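You operate a simulated robot arm through the tools that you are given. There is no shell and no other tool.

You run a simulated robot arm. Do the job below in one go: nothing can be reset, and whatever is moved stays where it is left.

JOB
Feed carriers 1 then 4 in at station 1, indexing once after each.
Fine: they end at stations 3 and 2, with no jam.

Only the result counts: the job must be done as asked and must still hold three seconds after the hand-in. Knocking over, shifting, dropping, spilling or breaking anything else fails it.

ROBOT AND FRAMES
A 6-joint arm with a fingered hand, fixed in place. Base frame: the origin is at the foot of the arm, x ahead of it, y to its left, z up; the work surface is at about z = 0.97. Readings come in m, rad, newtons and seconds.
With the tool pointing down near the work surface it reaches from about 0.36 to 0.9 m from the base axis. Its first joint turns from -2.897 to 2.897 rad. Payload 5 kg.
Tool frame: the origin (TCP) lies between the finger pads and is the grasp point; the fingertips stand 0.036 m ahead of it; z points along the fingers, y is the line along which they close. Largest opening 0.12 m; the body of the gripper starts 0.042 m behind the TCP. The gripper is a hand of 4 fingers: y runs from the thumb to the fingers, the wrist lies at [-0.019, -0.123, -0.211] in the tool frame, and closing takes about 1.5 s.
Orientation is that of the tool frame in the base frame, as [roll, pitch, yaw] about the fixed x, y, z axes, in that order (R = Rz(yaw) Ry(pitch) Rx(roll)). With the fingers straight down and the wrist toward the robot, the tool's x, y and z point along [0, 1, 0], [1, 0, 0] and [0, 0, -1] of the base frame.

CONTROLS
- The arm moves only by the tool servo_tool. Its argument "plan" is a list of rows, each a list of 3 entries, a list of its own where there are three numbers: the shift along the tool's x, y, z in units of 20 mm (1.0 is 20 mm), then the turn, a rotation vector about the tool's x, y, z in units of 8 degrees (1.0 is 8 degrees), then the opening, from 0 (shut) to 1 (fully open). In form: [[[dx, dy, dz], [wx, wy, wz], fingers], ...]. A call has 1 to 20 rows; each row shifts and turns the commanded pose from where the row before left it, along the tool's axes as they then stand. A call with a number of a shift or a turn outside -1 to 1 is refused whole. Rows are played at 5 a second. More than 0.05 m and 0.15 rad between two rows, or a gripper value outside its range, and nothing of the call is played. Where a pose cannot be reached the arm comes as near as it can. A force on the tool above 40 N (or 10 N above the force at the start of the call, whichever is more), or a blocked arm, ends the call early, and 0.2 s more pass. The fingers move at their own pace (about 0.045 m/s each) and stop on an object; they squeeze with about 28 N. The grip force told is the motor's: it shows also when the fingers shut on nothing. Time passes only in rows, and 0.2 s behind the last, so rows that do not move let the fingers close. The reply holds the time, the measured pose of the TCP, the force on the tool along the base axes, the opening and the grip force, in the units named above and with some noise, with the torque about the TCP (base axes, N m) and any sound that the robot's microphone picked up.
- Cameras (640 x 400 px; columns grow to the right, rows downward): "scene" is fixed at [0.0494, -0.6498, 1.6827]; the picture's right is [0.61, -0.79, 0.00], its down [-0.41, -0.31, -0.86] and it looks along [0.68, 0.52, -0.52] (base axes); focal length 318 px, centre (320, 200). "wrist" rides on the gripper at [0.073, -0.101, -0.142] in the tool frame; the picture's right is [-0.79, 0.29, -0.54], its down [-0.56, -0.70, 0.44] and it looks along [-0.25, 0.65, 0.71] (tool axes); focal length 280 px, centre (320, 200). There is no depth. A picture from a camera that has moved, and an enlarged one, comes with that camera's place and axes in the base frame and with its lens.
- snapshot(camera): a new picture of that camera. It takes no simulated time.
- raise_lower(by): slides the trunk up (or, below 0, down) by that many m; the arm rides with it, the base frame stays. It gives what a move gives, with no picture.
- hand_shape(shape): the hand has 4 fingers and takes this shape, open, in about a second: jaw (thumb against the fingers, like two jaws); tri (thumb and two fingers); tip (a fingertip pinch); poke (one finger out to press); point (the index stretched); flat (the hand flat); cup (the hand cupped); fist (a fist). The gripper value then closes the fingers along that shape, each until it touches; the sizes above hold for jaw. It gives what a move gives, with no picture.
- inspect(camera, box): a new picture of the part [left, top, right, bottom] of that camera's present view, enlarged. It takes no simulated time.
- sign_off(): hands the job in; it is judged then, once.

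Places have to be worked out from the pictures, the camera data and where the tool is seen. Open the gripper and draw the arm clear of the work before you hand the job in, unless the task says otherwise.

The tools are called as name(argument=value, ...) on one line, values as JSON. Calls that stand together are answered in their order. servo_tool: Moves the arm, as the interface text tells. Its arguments: {"type":"object","properties":{"plan":{"type":"array","items":{"type":"array"}}},"required":["plan"]} The other tools are called the same way: raise_lower (by) slides the trunk up or down; hand_shape (shape) gives the hand a shape; snapshot (camera) takes a picture; inspect (camera, box) takes an enlarged picture of a part of a camera's view; sign_off () hands the job in.

At the start:

```text
time: 0.0
eef_pos: [0.6595, 0.2748, 1.1812]
tcp_rot: [3.14, 0.0, 1.571]
wrist_force: [0.0, 0.5, 0.6]
moment: [-0.01, 0.01, 0.01]
width: 0.1195
finger_force: 0.0
shape: jaw
trunk travel left (down, up): [-0.775, 0.065]
```

scene: 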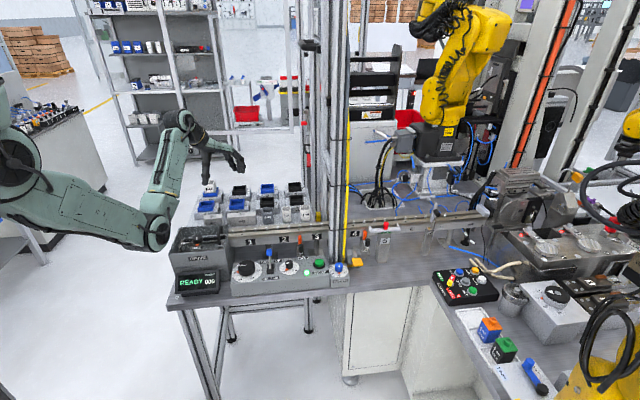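
wrist: 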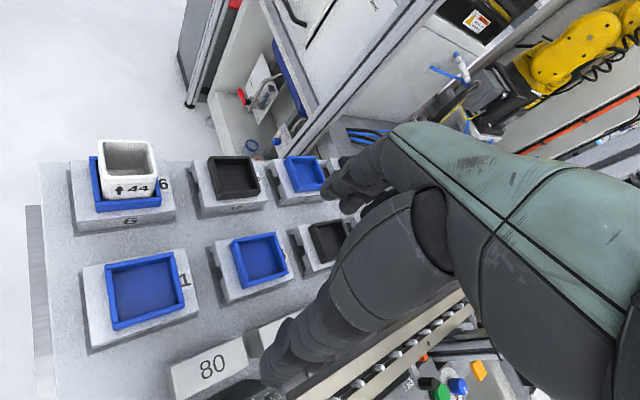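

I'll start by looking closely at the station and the carriers.

inspect(camera="scene", box=[160, 160, 360, 300])

inspect(camera="wrist", box=[30, 120, 370, 400])

inspect(camera="scene", box=[165, 220, 355, 300])

```text
2.86 times, centred on (260, 230) of scene
camera zoom: at [0.0494, -0.6498, 1.6827], right [0.61, -0.79, 0.0], down [-0.41, -0.31, -0.86], along [0.68, 0.52, -0.52], focal length 908 px, centre (491, 114)
```

zoom: 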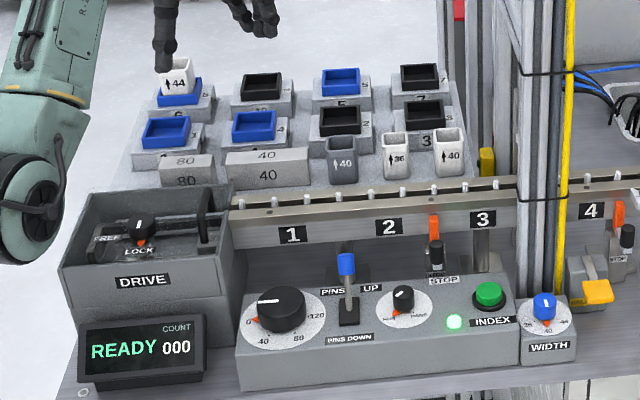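

```text
1.43 times, centred on (200, 260) of wrist
camera zoom: at [0.5587, 0.3475, 1.3249], right [0.29, -0.79, 0.54], down [-0.7, -0.56, -0.44], along [0.65, -0.25, -0.71], focal length 401 px, centre (491, 114)
```

zoom: 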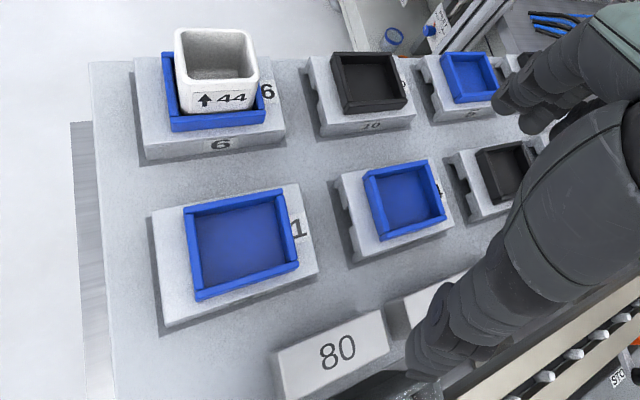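

```text
3.37 times, centred on (260, 260) of scene
camera zoom: at [0.0494, -0.6498, 1.6827], right [0.61, -0.79, 0.0], down [-0.41, -0.31, -0.86], along [0.68, 0.52, -0.52], focal length 1070 px, centre (522, -2)
```

zoom: 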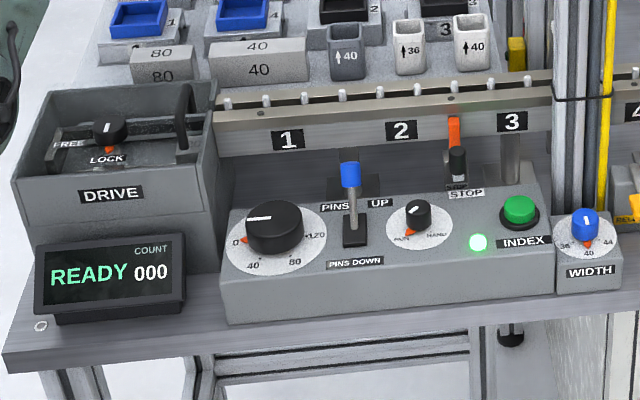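

The whole cell looks turned about 45° to the base axes. I'll zoom in on the control panel, the rail and the carriers to read the labels.

inspect(camera="scene", box=[225, 245, 305, 295])

inspect(camera="scene", box=[285, 225, 365, 285])

inspect(camera="scene", box=[170, 215, 250, 265])

inspect(camera="scene", box=[230, 205, 330, 260])

inspect(camera="scene", box=[195, 175, 325, 235])

inspect(camera="scene", box=[320, 205, 420, 275])

```text
8.00 times, centred on (265, 270) of scene
camera zoom: at [0.0494, -0.6498, 1.6827], right [0.61, -0.79, 0.0], down [-0.41, -0.31, -0.86], along [0.68, 0.52, -0.52], focal length 2542 px, centre (760, -360)
```

zoom: 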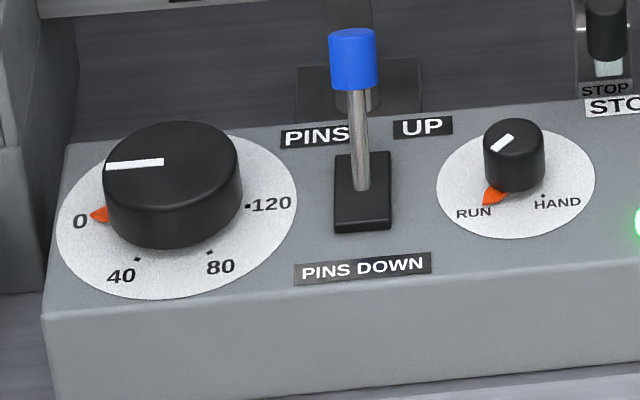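

```text
6.67 times, centred on (325, 255) of scene
camera zoom: at [0.0494, -0.6498, 1.6827], right [0.61, -0.79, 0.0], down [-0.41, -0.31, -0.86], along [0.68, 0.52, -0.52], focal length 2118 px, centre (287, -167)
```

zoom: 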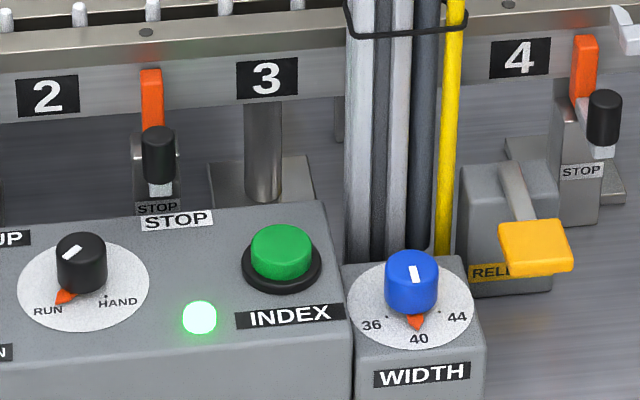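

```text
8.00 times, centred on (210, 240) of scene
camera zoom: at [0.0494, -0.6498, 1.6827], right [0.61, -0.79, 0.0], down [-0.41, -0.31, -0.86], along [0.68, 0.52, -0.52], focal length 2542 px, centre (1200, -120)
```

zoom: 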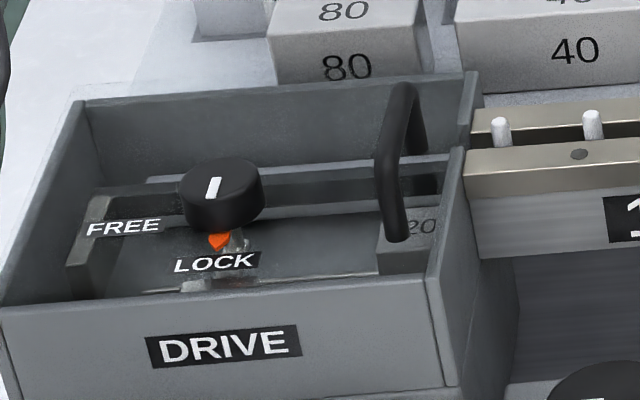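

```text
6.40 times, centred on (280, 232) of scene
camera zoom: at [0.0494, -0.6498, 1.6827], right [0.61, -0.79, 0.0], down [-0.41, -0.31, -0.86], along [0.68, 0.52, -0.52], focal length 2034 px, centre (576, -8)
```

zoom: 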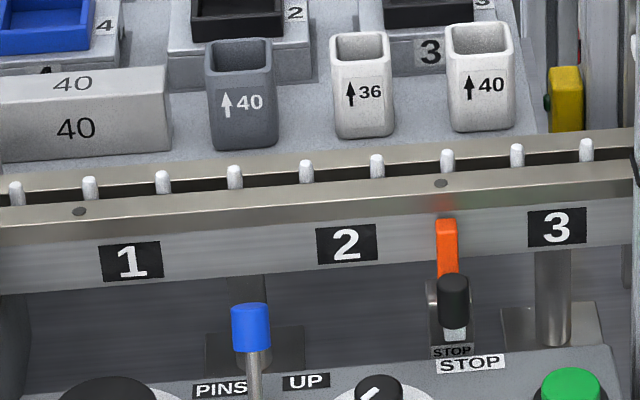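

```text
4.92 times, centred on (260, 205) of scene
camera zoom: at [0.0494, -0.6498, 1.6827], right [0.61, -0.79, 0.0], down [-0.41, -0.31, -0.86], along [0.68, 0.52, -0.52], focal length 1564 px, centre (615, 175)
```

zoom: 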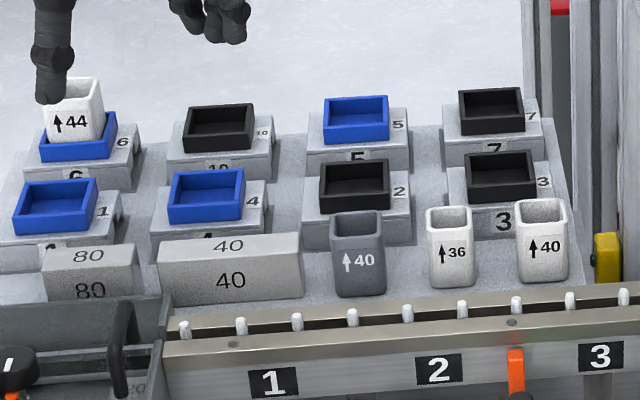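

```text
5.71 times, centred on (370, 240) of scene
camera zoom: at [0.0494, -0.6498, 1.6827], right [0.61, -0.79, 0.0], down [-0.41, -0.31, -0.86], along [0.68, 0.52, -0.52], focal length 1816 px, centre (34, -29)
```

zoom: 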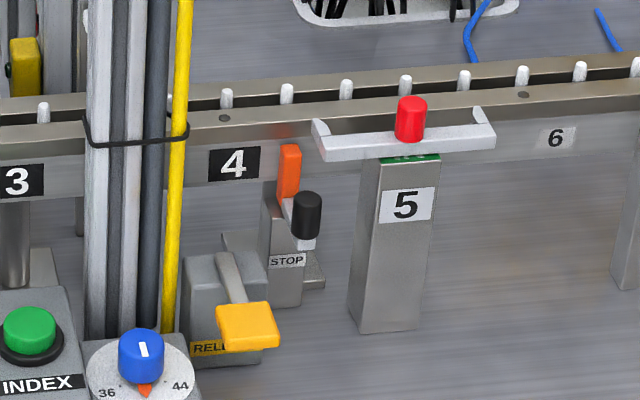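

The line is an indexing transfer with READY showing and RUN mode set. I'll turn the hand about 45° so it lines up with the line, then look with the wrist camera.

servo_tool(plan=[[[0, 0, -1], [0, 0, -1], 1], [[0, 0, -1], [0, 0, -1], 1], [[0, 0, -1], [0, 0, -1], 1], [[0, 0, -1], [0, 0, -1], 1], [[0, 0, 0], [0, 0, -1], 1], [[0, 0, 0], [0, 0, -0.6], 1], [[0, 0, 0], [0, 0, 0], 1]])

snapshot(camera="wrist")

snapshot(camera="scene")

```text
time: 1.6
eef_pos: [0.6596, 0.2749, 1.2622]
tcp_rot: [-3.14, -0.001, 2.355]
wrist_force: [0.4, 0.2, -0.5]
moment: [-0.01, -0.02, 0.0]
width: 0.1194
finger_force: 0.0
shape: jaw
trunk travel left (down, up): [-0.775, 0.065]
```

```text
taken
camera wrist: at [0.536, 0.2556, 1.4046], right [0.76, -0.36, 0.54], down [-0.1, -0.89, -0.44], along [0.64, 0.28, -0.71], focal length 280 px, centre (320, 200)
```

wrist: 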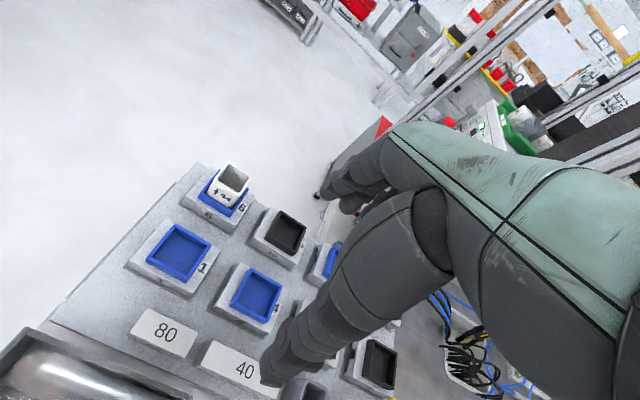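

```text
taken
```

scene: 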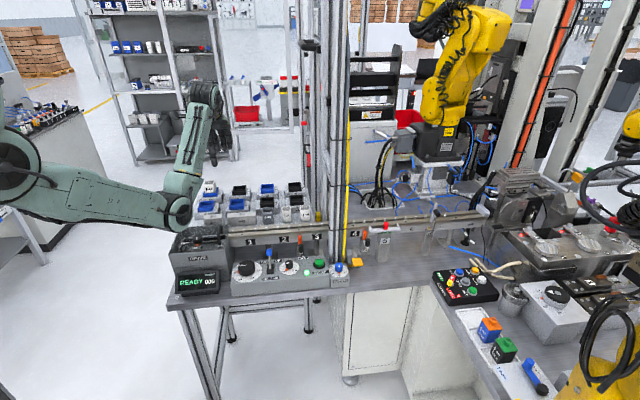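

The camera is rolled, but the view is usable. I'll draw the hand back along tool -y to look down on the rail and station 1.

servo_tool(plan=[[[0, -1, 0], [0, 0, 0], 1], [[0, -1, 0], [0, 0, 0], 1], [[0, -1, 0], [0, 0, 0], 1], [[0, -1, 0], [0, 0, 0], 1], [[0, -1, 0], [0, 0, 0], 1], [[0, -1, 0], [0, 0, 0], 1], [[0, -1, 0], [0, 0, 0], 1], [[0, -1, 0], [0, 0, 0], 1], [[0, -1, 0], [0, 0, 0], 1], [[0, -1, 0], [0, 0, 0], 1]])

snapshot(camera="wrist")

snapshot(camera="scene")

```text
time: 3.8
eef_pos: [0.5593, 0.1551, 1.1981]
tcp_rot: [3.135, 0.0, 2.353]
wrist_force: [-0.4, -0.6, -0.1]
moment: [0.04, 0.01, 0.0]
width: 0.1198
finger_force: 0.1
shape: jaw
out of reach, approached as far as the arm can: row 4, 5, 6, 7, 8, 9, 10
trunk travel left (down, up): [-0.775, 0.065]
```

```text
taken
camera wrist: at [0.4359, 0.1348, 1.3405], right [0.76, -0.36, 0.54], down [-0.1, -0.89, -0.45], along [0.64, 0.28, -0.71], focal length 280 px, centre (320, 200)
```

wrist: 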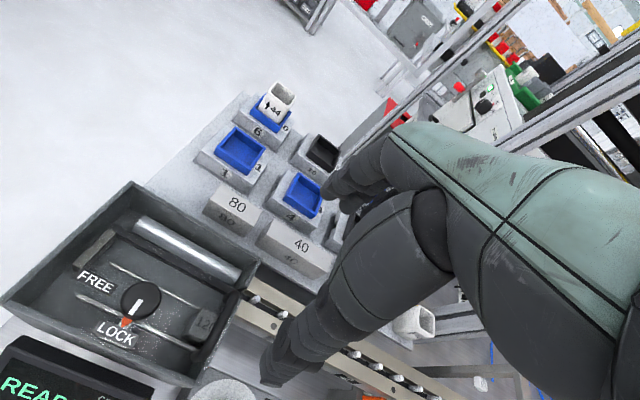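

```text
taken
```

scene: 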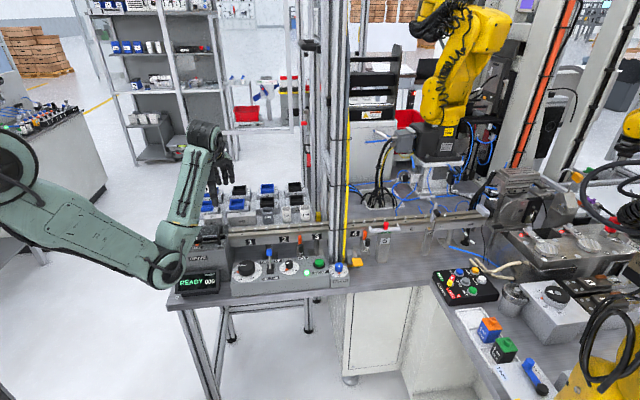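

That retreat ran out of reach and dropped the elbow close to the display. I'll raise the trunk for clearance and check where the arm sits.

raise_lower(by=0.065)

snapshot(camera="scene")

inspect(camera="scene", box=[140, 120, 300, 300])

```text
time: 4.8
eef_pos: [0.56, 0.1563, 1.2622]
tcp_rot: [3.137, 0.001, 2.351]
wrist_force: [-0.3, 0.5, -0.4]
moment: [0.0, -0.01, -0.03]
width: 0.1197
finger_force: 0.0
shape: jaw
trunk travel left (down, up): [-0.84, 0.0]
```

```text
taken
```

scene: 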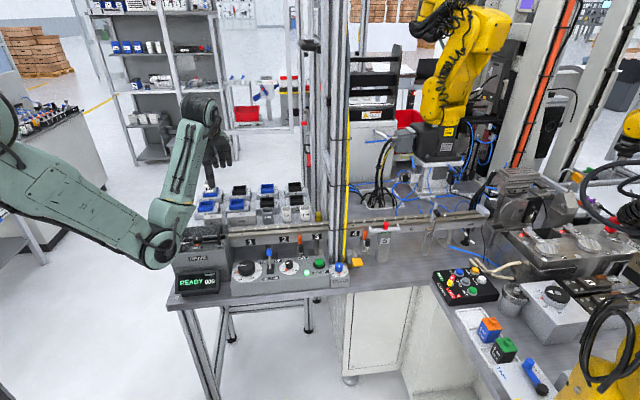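

```text
2.22 times, centred on (220, 210) of scene
camera zoom: at [0.0494, -0.6498, 1.6827], right [0.61, -0.79, 0.0], down [-0.41, -0.31, -0.86], along [0.68, 0.52, -0.52], focal length 706 px, centre (542, 178)
```

zoom: 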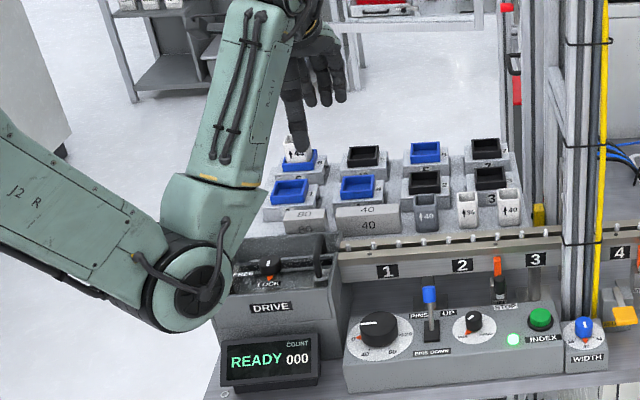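

The elbow has more clearance now. I'll go down and toward station 1 for a view of the rail.

servo_tool(plan=[[[0, 0, 1], [0, 0, 0], 1], [[0, 0, 1], [0, 0, 0], 1], [[0, 0, 1], [0, 0, 0], 1], [[-0.47, -1, 0.6], [0, 0, 0], 1], [[-0.47, -1, 0.6], [0, 0, 0], 1], [[-0.47, -1, 0.3], [0, 0, 0], 1], [[-0.47, -1, 0], [0, 0, 0], 1], [[-0.47, -1, 0], [0, 0, 0], 1]])

snapshot(camera="wrist")

snapshot(camera="scene")

```text
time: 6.6
eef_pos: [0.5219, 0.051, 1.1707]
tcp_rot: [3.136, -0.002, 2.353]
wrist_force: [-0.6, -0.1, 0.1]
moment: [-0.01, 0.02, 0.02]
width: 0.1196
finger_force: 0.1
shape: jaw
trunk travel left (down, up): [-0.84, 0.0]
```

```text
taken
camera wrist: at [0.3984, 0.0302, 1.3138], right [0.76, -0.36, 0.54], down [-0.1, -0.89, -0.45], along [0.64, 0.28, -0.71], focal length 280 px, centre (320, 200)
```

wrist: 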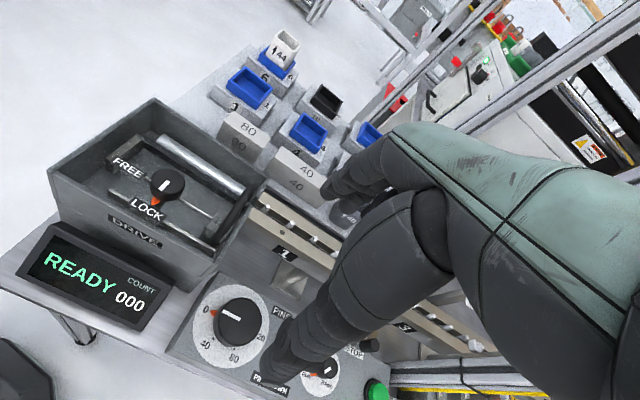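

```text
taken
```

scene: 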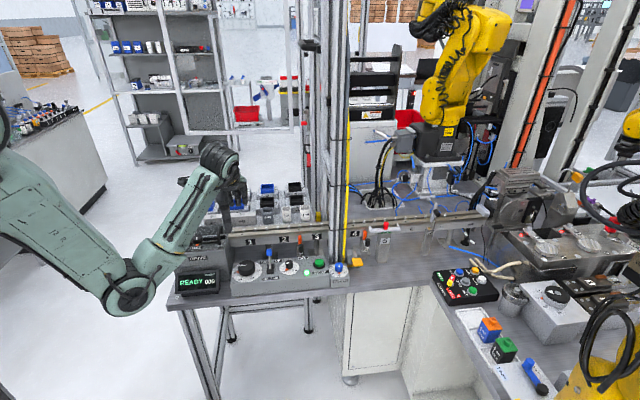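

inspect(camera="wrist", box=[40, 90, 360, 390])

inspect(camera="wrist", box=[90, 90, 260, 260])

inspect(camera="wrist", box=[200, 20, 400, 180])

inspect(camera="wrist", box=[230, 170, 350, 310])

```text
1.33 times, centred on (200, 240) of wrist
camera zoom: at [0.3984, 0.0302, 1.3138], right [0.76, -0.36, 0.54], down [-0.1, -0.89, -0.45], along [0.64, 0.28, -0.71], focal length 374 px, centre (480, 147)
```

zoom: 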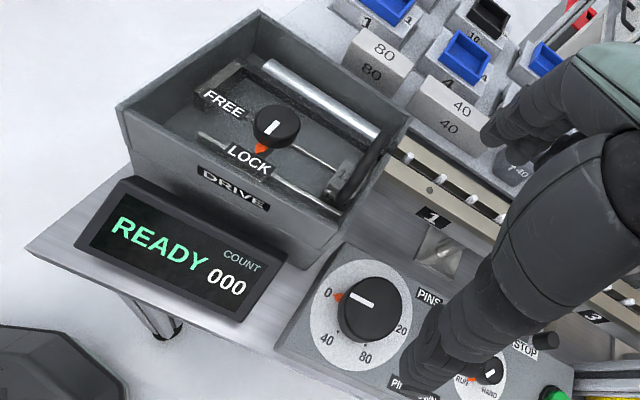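

```text
2.35 times, centred on (175, 175) of wrist
camera zoom: at [0.3984, 0.0302, 1.3138], right [0.76, -0.36, 0.54], down [-0.1, -0.89, -0.45], along [0.64, 0.28, -0.71], focal length 660 px, centre (661, 259)
```

zoom: 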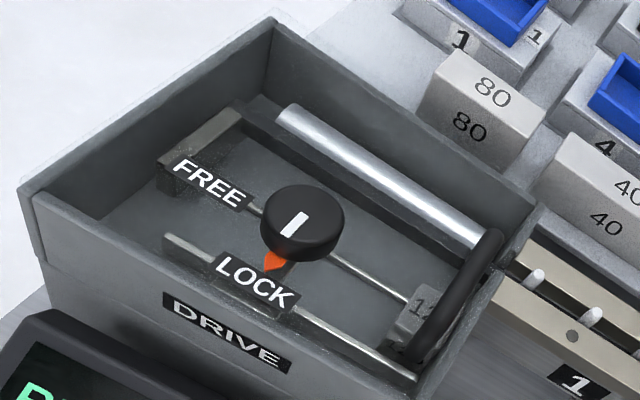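

```text
2.50 times, centred on (300, 100) of wrist
camera zoom: at [0.3984, 0.0302, 1.3138], right [0.76, -0.36, 0.54], down [-0.1, -0.89, -0.45], along [0.64, 0.28, -0.71], focal length 701 px, centre (370, 450)
```

zoom: 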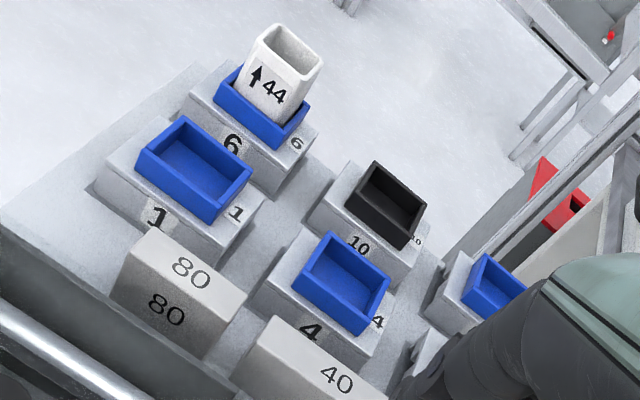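

```text
2.86 times, centred on (290, 240) of wrist
camera zoom: at [0.3984, 0.0302, 1.3138], right [0.76, -0.36, 0.54], down [-0.1, -0.89, -0.45], along [0.64, 0.28, -0.71], focal length 801 px, centre (406, 86)
```

zoom: 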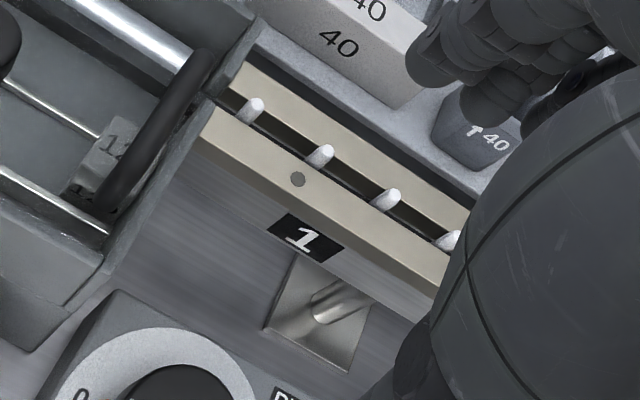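

From triangulation the pins sit at 40 mm pitch along (0.707,−0.707), and station pitch is 120 mm, matching the 120 block already in the drive. Station 1's centre is about (0.616, 0.100), midway between pins 2 and 3. Next I'll look closely at carriers 1 and 4.

servo_tool(plan=[[[0.31, 1, 0], [0, 0, 0], 1], [[0.31, 1, 0], [0, 0, 0], 1], [[0.31, 1, 0], [0, 0, 0], 1], [[0.31, 1, 0], [0, 0, 0], 1], [[0.31, 1, 0], [0, 0, 0], 1], [[0.31, 1, 0], [0, 0, 0], 1], [[0.31, 1, 0], [0, 0, 0], 1], [[0.31, 1, 0], [0, 0, 0], 1]])

inspect(camera="wrist", box=[110, 110, 310, 260])

snapshot(camera="wrist")

inspect(camera="scene", box=[180, 170, 340, 260])

```text
time: 8.4
eef_pos: [0.6008, 0.2, 1.174]
tcp_rot: [3.135, 0.0, 2.353]
wrist_force: [0.5, 0.3, 0.1]
moment: [0.02, 0.01, 0.02]
width: 0.1196
finger_force: 0.0
shape: jaw
trunk travel left (down, up): [-0.84, 0.0]
```

```text
2.67 times, centred on (210, 185) of wrist
camera zoom: at [0.4777, 0.1796, 1.316], right [0.76, -0.36, 0.54], down [-0.1, -0.89, -0.45], along [0.64, 0.28, -0.71], focal length 748 px, centre (613, 240)
```

zoom: 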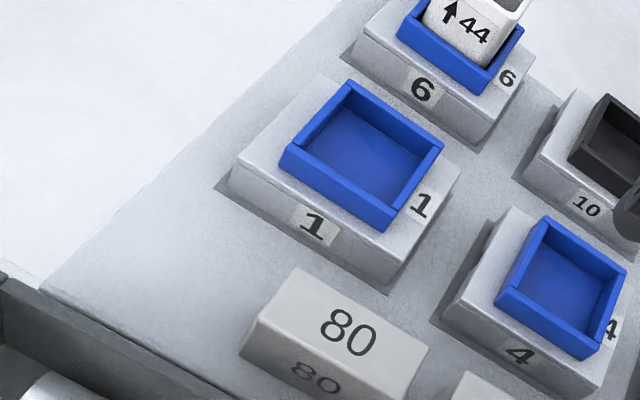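

```text
taken
camera wrist: at [0.4777, 0.1796, 1.316], right [0.76, -0.36, 0.54], down [-0.1, -0.89, -0.45], along [0.64, 0.28, -0.71], focal length 280 px, centre (320, 200)
```

wrist: 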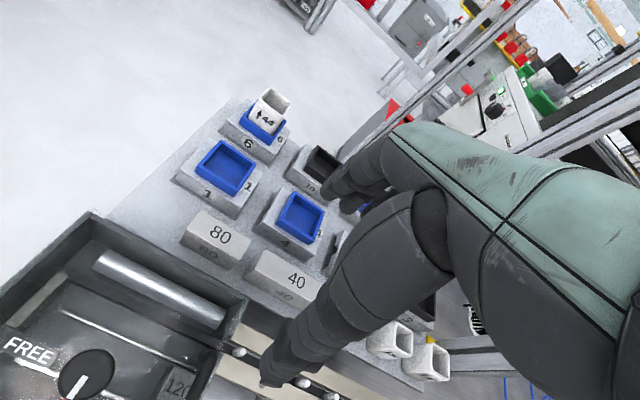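

```text
4.00 times, centred on (260, 215) of scene
camera zoom: at [0.0494, -0.6498, 1.6827], right [0.61, -0.79, 0.0], down [-0.41, -0.31, -0.86], along [0.68, 0.52, -0.52], focal length 1271 px, centre (560, 140)
```

zoom: 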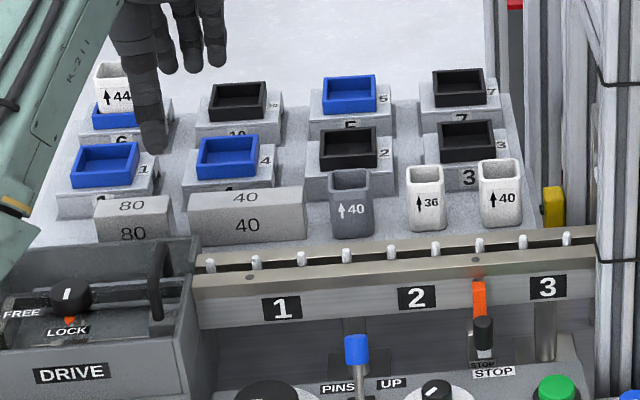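

Carrier 1's frame is about 52 mm square, centred near (0.619, 0.358) with its top at z≈1.02, on a base about 75 mm wide. I'll zoom in on the carrier bases to see how they engage the pins.

inspect(camera="scene", box=[225, 180, 285, 220])

inspect(camera="scene", box=[255, 175, 325, 220])

inspect(camera="wrist", box=[230, 130, 340, 260])

inspect(camera="scene", box=[190, 195, 240, 225])

inspect(camera="scene", box=[290, 225, 330, 255])

inspect(camera="scene", box=[345, 220, 385, 265])

```text
10.00 times, centred on (255, 200) of scene
camera zoom: at [0.0494, -0.6498, 1.6827], right [0.61, -0.79, 0.0], down [-0.41, -0.31, -0.86], along [0.68, 0.52, -0.52], focal length 3178 px, centre (970, 200)
```

zoom: 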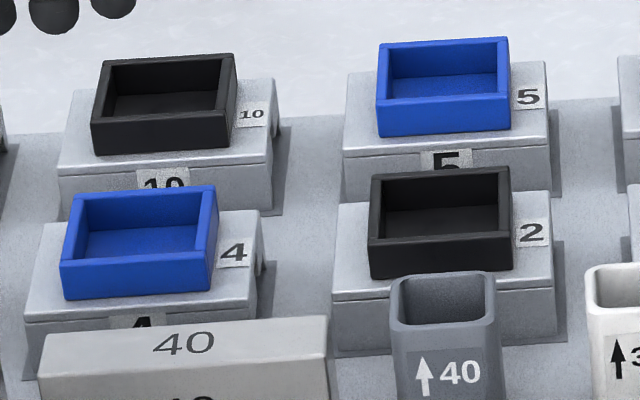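

```text
8.89 times, centred on (290, 198) of scene
camera zoom: at [0.0494, -0.6498, 1.6827], right [0.61, -0.79, 0.0], down [-0.41, -0.31, -0.86], along [0.68, 0.52, -0.52], focal length 2824 px, centre (587, 222)
```

zoom: 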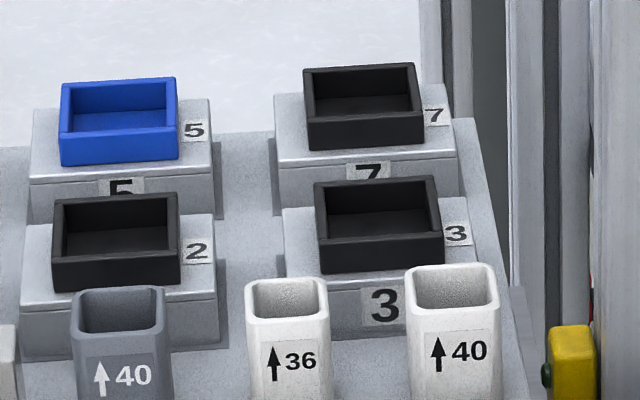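

```text
3.08 times, centred on (285, 195) of wrist
camera zoom: at [0.4777, 0.1796, 1.316], right [0.76, -0.36, 0.54], down [-0.1, -0.89, -0.45], along [0.64, 0.28, -0.71], focal length 863 px, centre (428, 215)
```

zoom: 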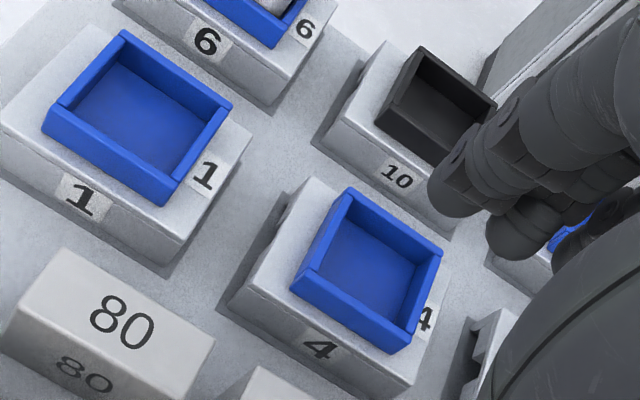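

```text
12.80 times, centred on (215, 210) of scene
camera zoom: at [0.0494, -0.6498, 1.6827], right [0.61, -0.79, 0.0], down [-0.41, -0.31, -0.86], along [0.68, 0.52, -0.52], focal length 4067 px, centre (1664, 72)
```

zoom: 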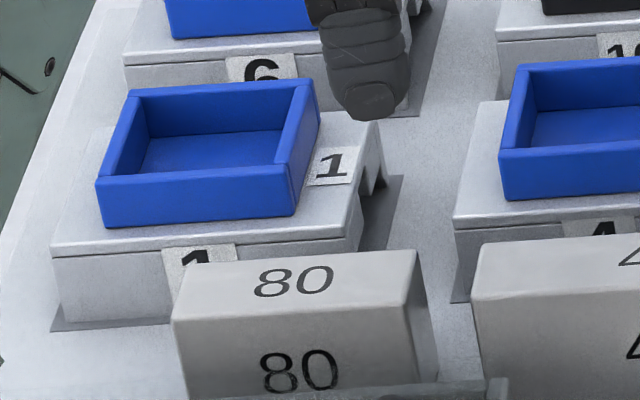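

```text
13.33 times, centred on (310, 240) of scene
camera zoom: at [0.0494, -0.6498, 1.6827], right [0.61, -0.79, 0.0], down [-0.41, -0.31, -0.86], along [0.68, 0.52, -0.52], focal length 4237 px, centre (453, -333)
```

zoom: 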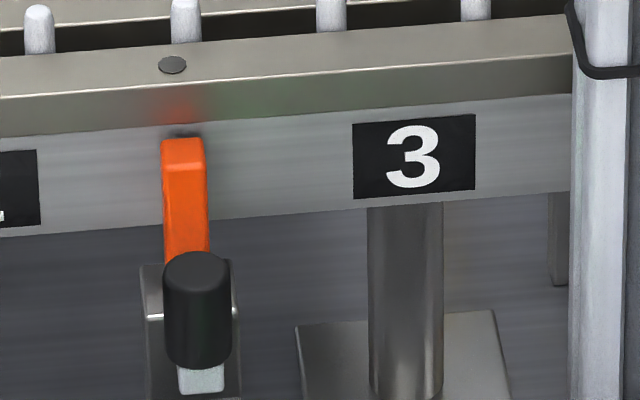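

```text
8.89 times, centred on (365, 242) of scene
camera zoom: at [0.0494, -0.6498, 1.6827], right [0.61, -0.79, 0.0], down [-0.41, -0.31, -0.86], along [0.68, 0.52, -0.52], focal length 2824 px, centre (-80, -178)
```

zoom: 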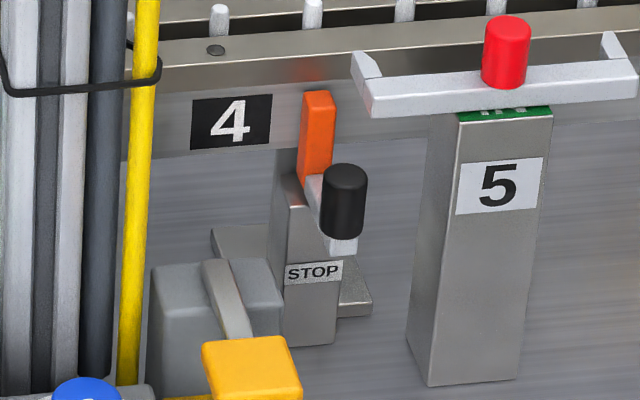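

The carriers are saddles with a tunnel running along the line, so they straddle the rails. Gripping the 52 mm frame front to back clears the neighbours. I'll move above carrier 1 at about (0.619, 0.358).

servo_tool(plan=[[[0.71, 0.887, 0], [0, 0, 0], 0.75], [[0.71, 0.887, 0], [0, 0, 0], 0.75], [[0.71, 0.887, 0], [0, 0, 0], 0.75], [[0.71, 0.887, 0], [0, 0, 0], 0.75], [[0.71, 0.887, 0], [0, 0, 0], 0.75], [[0.71, 0.887, 0], [0, 0, 0], 0.75], [[0.71, 0.887, 0], [0, 0, 0], 0.75], [[0, 0, 1], [0, 0, 0], 0.75], [[0, 0, 1], [0, 0, 0], 0.75], [[0, 0, 0.5], [0, 0, 0], 0.75], [[0, 0, 0], [0, 0, 0], 0.75]])

snapshot(camera="wrist")

inspect(camera="scene", box=[150, 130, 310, 240])

```text
time: 10.8
eef_pos: [0.6189, 0.3565, 1.1237]
tcp_rot: [3.136, 0.001, 2.352]
wrist_force: [0.7, -0.4, -0.8]
moment: [0.0, 0.0, 0.04]
width: 0.0902
finger_force: 0.0
shape: jaw
trunk travel left (down, up): [-0.84, 0.0]
```

```text
taken
camera wrist: at [0.4957, 0.3365, 1.2662], right [0.76, -0.36, 0.54], down [-0.1, -0.89, -0.45], along [0.64, 0.28, -0.71], focal length 280 px, centre (320, 200)
```

wrist: 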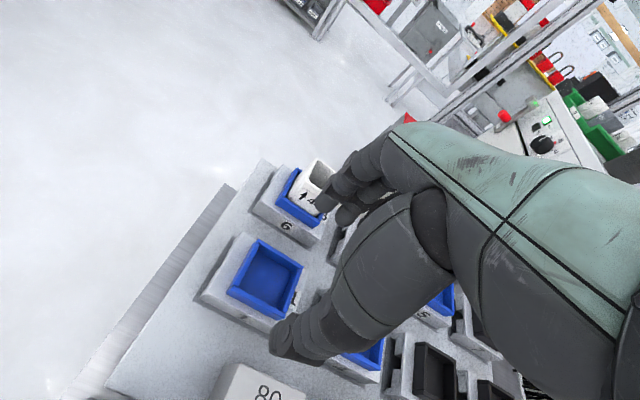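

```text
3.64 times, centred on (230, 185) of scene
camera zoom: at [0.0494, -0.6498, 1.6827], right [0.61, -0.79, 0.0], down [-0.41, -0.31, -0.86], along [0.68, 0.52, -0.52], focal length 1156 px, centre (647, 254)
```

zoom: 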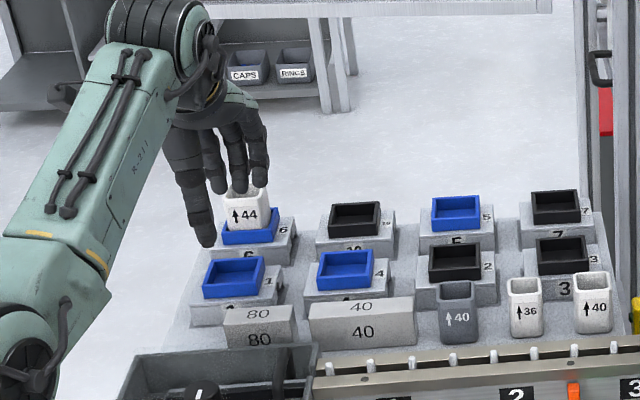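

The hand is over carrier 1, and the projected thumb and finger positions match the picture. I'll go down so the fingertips sit just above the base plate.

servo_tool(plan=[[[0, 0.05, 1], [0, 0, 0], 0.75], [[0, 0, 1], [0, 0, 0], 0.75], [[0, 0, 1], [0, 0, 0], 0.75], [[0, 0, 0.4], [0, 0, 0], 0.75], [[0, 0, 0.3], [0, 0, 0], 0.75], [[0, 0, 0], [0, 0, 0], 0.75]])

snapshot(camera="wrist")

inspect(camera="scene", box=[170, 160, 270, 230])

```text
time: 12.2
eef_pos: [0.6211, 0.3595, 1.0487]
tcp_rot: [3.135, -0.001, 2.353]
wrist_force: [0.8, 0.0, 0.7]
moment: [0.0, 0.0, 0.03]
width: 0.0903
finger_force: 0.1
shape: jaw
trunk travel left (down, up): [-0.84, 0.0]
```

```text
taken
camera wrist: at [0.4971, 0.3391, 1.1914], right [0.76, -0.36, 0.54], down [-0.1, -0.89, -0.45], along [0.64, 0.28, -0.71], focal length 280 px, centre (320, 200)
```

wrist: 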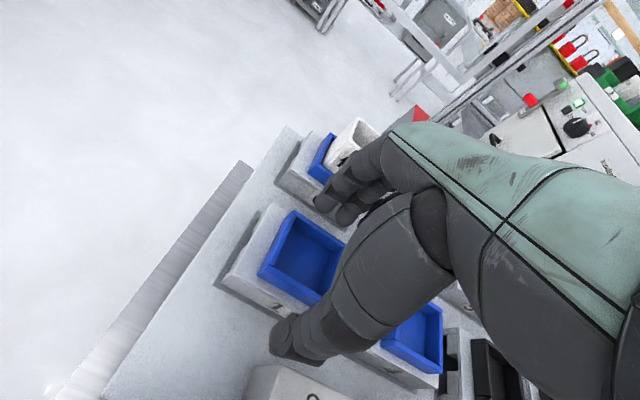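

```text
5.71 times, centred on (220, 195) of scene
camera zoom: at [0.0494, -0.6498, 1.6827], right [0.61, -0.79, 0.0], down [-0.41, -0.31, -0.86], along [0.68, 0.52, -0.52], focal length 1816 px, centre (891, 229)
```

zoom: 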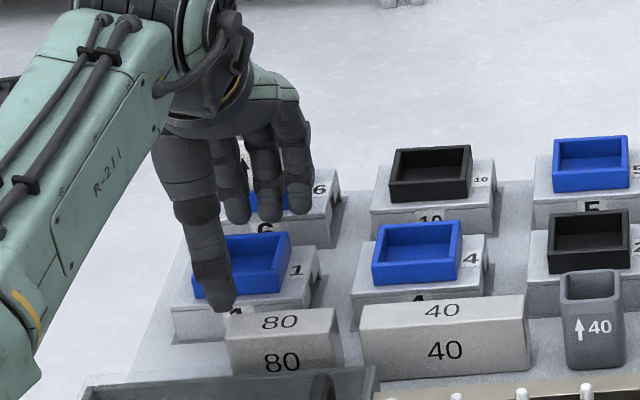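

The fingers straddle the frame without touching anything (forces near zero). I'll go down a few millimetres and close.

servo_tool(plan=[[[0, 0, 0.17], [0, 0, 0], 0.75], [[0, 0, 0], [0, 0, 0], 0.5], [[0, 0, 0], [0, 0, 0], 0.4], [[0, 0, 0], [0, 0, 0], 0.4], [[0, 0, 0], [0, 0, 0], 0.2], [[0, 0, 0], [0, 0, 0], 0.2], [[0, 0, 0], [0, 0, 0], 0], [[0, 0, 0], [0, 0, 0], 0], [[0, 0, 0], [0, 0, 0], 0], [[0, 0, 0], [0, 0, 0], 0]])

inspect(camera="scene", box=[170, 160, 270, 230])

snapshot(camera="wrist")

```text
time: 14.4
eef_pos: [0.621, 0.3577, 1.0465]
tcp_rot: [3.135, 0.001, 2.353]
wrist_force: [-0.8, -0.1, 4.5]
moment: [-0.09, 0.07, 0.02]
width: 0.0492
finger_force: 27.9
shape: jaw
trunk travel left (down, up): [-0.84, 0.0]
```

```text
5.71 times, centred on (220, 195) of scene
camera zoom: at [0.0494, -0.6498, 1.6827], right [0.61, -0.79, 0.0], down [-0.41, -0.31, -0.86], along [0.68, 0.52, -0.52], focal length 1816 px, centre (891, 229)
```

zoom: 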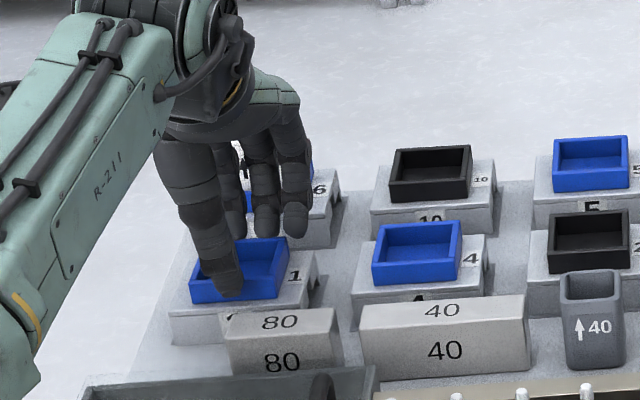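

```text
taken
camera wrist: at [0.4969, 0.3385, 1.1889], right [0.76, -0.36, 0.54], down [-0.1, -0.89, -0.45], along [0.64, 0.28, -0.71], focal length 280 px, centre (320, 200)
```

wrist: 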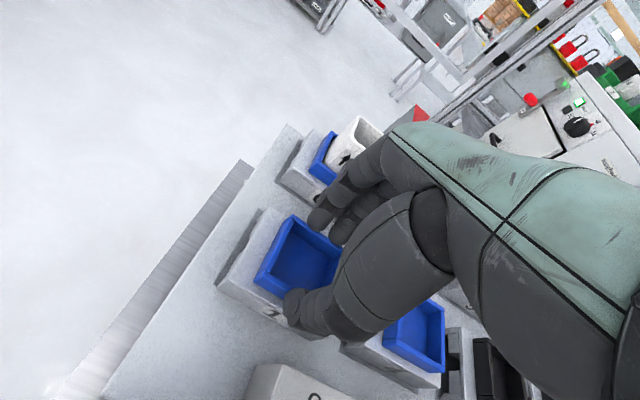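

The grip holds on the frame at 49 mm with 28 N. I'll lift a little and check that the carrier comes up with the hand.

servo_tool(plan=[[[0, 0, -0.25], [0, 0, 0], 0], [[0, 0, -0.5], [0, 0, 0], 0], [[0, 0, -0.75], [0, 0, 0], 0], [[0, 0, 0], [0, 0, 0], 0]])

inspect(camera="scene", box=[170, 160, 270, 230])

snapshot(camera="wrist")

```text
time: 15.4
eef_pos: [0.6207, 0.3608, 1.0748]
tcp_rot: [3.137, 0.001, 2.352]
wrist_force: [-0.4, -0.4, -3.2]
moment: [0.04, 0.02, 0.03]
width: 0.0424
finger_force: 28.1
shape: jaw
trunk travel left (down, up): [-0.84, 0.0]
```

```text
5.71 times, centred on (220, 195) of scene
camera zoom: at [0.0494, -0.6498, 1.6827], right [0.61, -0.79, 0.0], down [-0.41, -0.31, -0.86], along [0.68, 0.52, -0.52], focal length 1816 px, centre (891, 229)
```

zoom: 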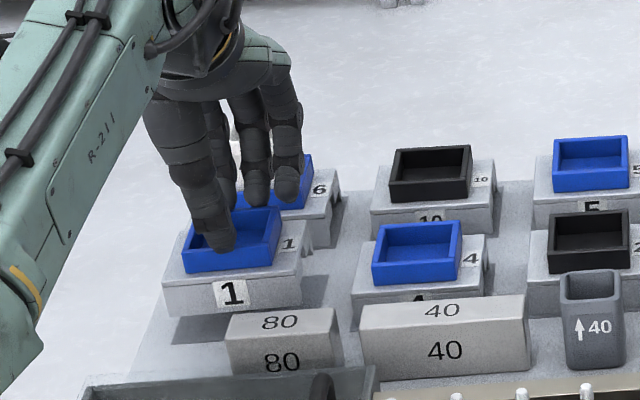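

```text
taken
camera wrist: at [0.4968, 0.3402, 1.2178], right [0.76, -0.36, 0.54], down [-0.1, -0.89, -0.45], along [0.64, 0.28, -0.71], focal length 280 px, centre (320, 200)
```

wrist: 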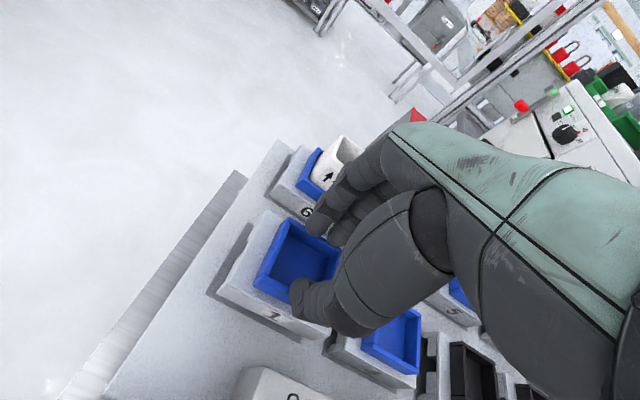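

The carrier came up, but the width reading fell to 42 mm. I'll hold still to see whether it's slipping.

servo_tool(plan=[[[0, 0, 0], [0, 0, 0], 0], [[0, 0, 0], [0, 0, 0], 0], [[0, 0, 0], [0, 0, 0], 0], [[0, 0, 0], [0, 0, 0], 0], [[0, 0, 0], [0, 0, 0], 0]])

inspect(camera="scene", box=[190, 180, 240, 220])

inspect(camera="wrist", box=[190, 130, 370, 360])

```text
time: 16.6
eef_pos: [0.6207, 0.3613, 1.0745]
tcp_rot: [3.135, 0.0, 2.353]
wrist_force: [-0.2, -0.2, -2.5]
moment: [0.0, 0.01, -0.05]
width: 0.0421
finger_force: 27.7
shape: jaw
trunk travel left (down, up): [-0.84, 0.0]
```

```text
10.00 times, centred on (215, 200) of scene
camera zoom: at [0.0494, -0.6498, 1.6827], right [0.61, -0.79, 0.0], down [-0.41, -0.31, -0.86], along [0.68, 0.52, -0.52], focal length 3178 px, centre (1370, 200)
```

zoom: 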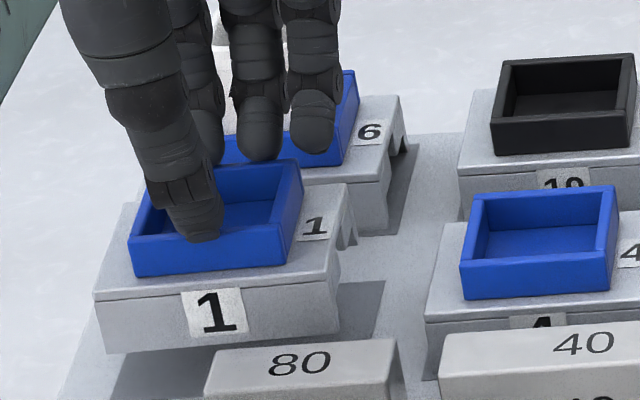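

```text
1.74 times, centred on (280, 245) of wrist
camera zoom: at [0.4968, 0.3401, 1.2181], right [0.76, -0.36, 0.54], down [-0.1, -0.89, -0.45], along [0.64, 0.28, -0.71], focal length 488 px, centre (390, 122)
```

zoom: 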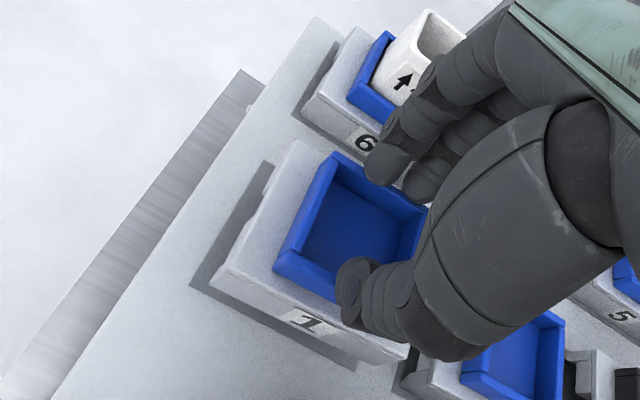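

The thumb holds only the top few millimetres of the frame wall, which isn't secure. I'll shift carrier 1 about 20 mm upstream and 10 mm back on the tray, away from the 80 block, set it down there and regrip it by the solid base.

servo_tool(plan=[[[0.33, 0.15, 0], [0, 0, 0], 0], [[0.33, 0.15, 0], [0, 0, 0], 0], [[0.34, 0.15, 0], [0, 0, 0], 0], [[0, 0, 0.25], [0, 0, 0], 0], [[0, 0, 0.25], [0, 0, 0], 0]])

inspect(camera="scene", box=[180, 175, 240, 220])

```text
time: 17.8
eef_pos: [0.6126, 0.3802, 1.0658]
tcp_rot: [3.136, 0.001, 2.353]
wrist_force: [-0.4, 0.8, -2.7]
moment: [-0.01, -0.01, -0.01]
width: 0.0425
finger_force: 28.0
shape: jaw
trunk travel left (down, up): [-0.84, 0.0]
```

```text
8.89 times, centred on (210, 198) of scene
camera zoom: at [0.0494, -0.6498, 1.6827], right [0.61, -0.79, 0.0], down [-0.41, -0.31, -0.86], along [0.68, 0.52, -0.52], focal length 2824 px, centre (1298, 222)
```

zoom: 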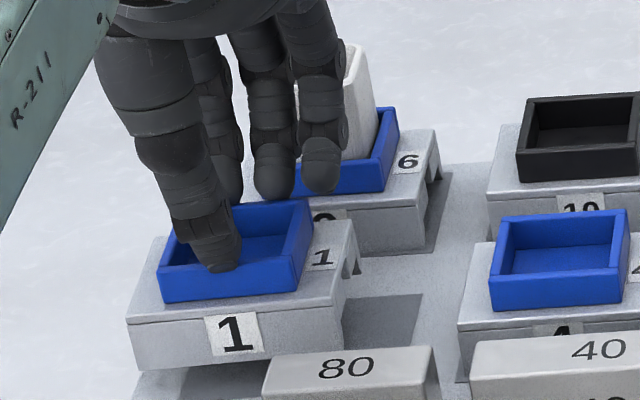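

The carrier still holds. I'm lowering slowly until it touches the tray.

servo_tool(plan=[[[0, 0, 0.15], [0, 0, 0], 0], [[0, 0, 0.15], [0, 0, 0], 0], [[0, 0, 0.15], [0, 0, 0], 0], [[0, 0, 0], [0, 0, 0], 0]])

inspect(camera="scene", box=[180, 175, 240, 220])

```text
time: 18.8
eef_pos: [0.6132, 0.3803, 1.0559]
tcp_rot: [3.138, 0.0, 2.353]
wrist_force: [0.5, 0.5, -3.5]
moment: [0.0, 0.0, -0.02]
width: 0.0426
finger_force: 27.6
shape: jaw
trunk travel left (down, up): [-0.84, 0.0]
```

```text
8.89 times, centred on (210, 198) of scene
camera zoom: at [0.0494, -0.6498, 1.6827], right [0.61, -0.79, 0.0], down [-0.41, -0.31, -0.86], along [0.68, 0.52, -0.52], focal length 2824 px, centre (1298, 222)
```

zoom: 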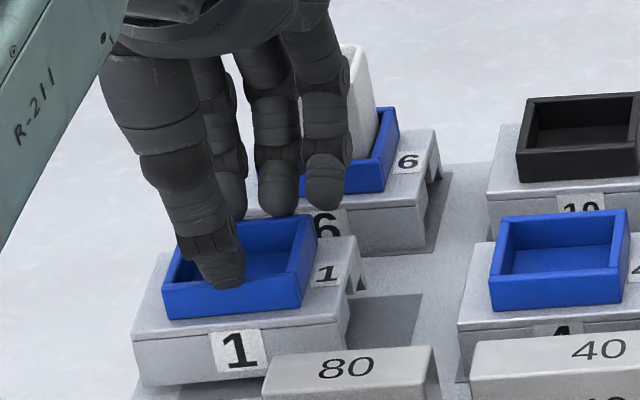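

servo_tool(plan=[[[0, 0, 0.12], [0, 0, 0], 0], [[0, 0, 0.12], [0, 0, 0], 0], [[0, 0, 0], [0, 0, 0], 0]])

inspect(camera="scene", box=[180, 175, 240, 220])

```text
time: 19.6
eef_pos: [0.6135, 0.3799, 1.0523]
tcp_rot: [3.136, 0.0, 2.352]
wrist_force: [-0.5, 0.1, -2.9]
moment: [0.0, -0.04, 0.03]
width: 0.0423
finger_force: 28.2
shape: jaw
trunk travel left (down, up): [-0.84, 0.0]
```

```text
8.89 times, centred on (210, 198) of scene
camera zoom: at [0.0494, -0.6498, 1.6827], right [0.61, -0.79, 0.0], down [-0.41, -0.31, -0.86], along [0.68, 0.52, -0.52], focal length 2824 px, centre (1298, 222)
```

zoom: 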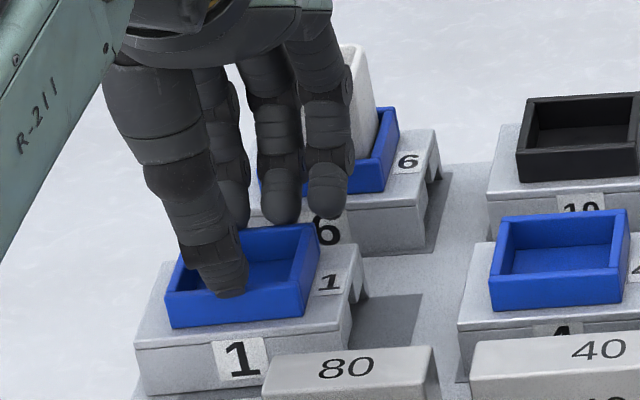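

servo_tool(plan=[[[0, 0, 0.12], [0, 0, 0], 0], [[0, 0, 0.12], [0, 0, 0], 0], [[0, 0, 0], [0, 0, 0], 0]])

inspect(camera="scene", box=[180, 175, 240, 220])

```text
time: 20.4
eef_pos: [0.6129, 0.3801, 1.0516]
tcp_rot: [3.129, 0.0, 2.353]
wrist_force: [2.3, 0.9, 9.6]
moment: [0.35, -0.35, -0.03]
width: 0.0424
finger_force: 28.0
shape: jaw
trunk travel left (down, up): [-0.84, 0.0]
```

```text
8.89 times, centred on (210, 198) of scene
camera zoom: at [0.0494, -0.6498, 1.6827], right [0.61, -0.79, 0.0], down [-0.41, -0.31, -0.86], along [0.68, 0.52, -0.52], focal length 2824 px, centre (1298, 222)
```

zoom: 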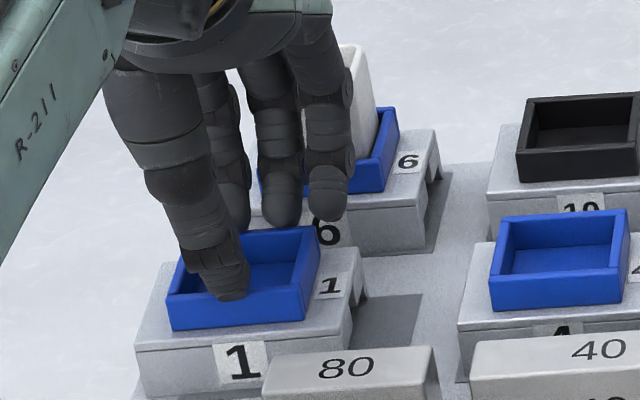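

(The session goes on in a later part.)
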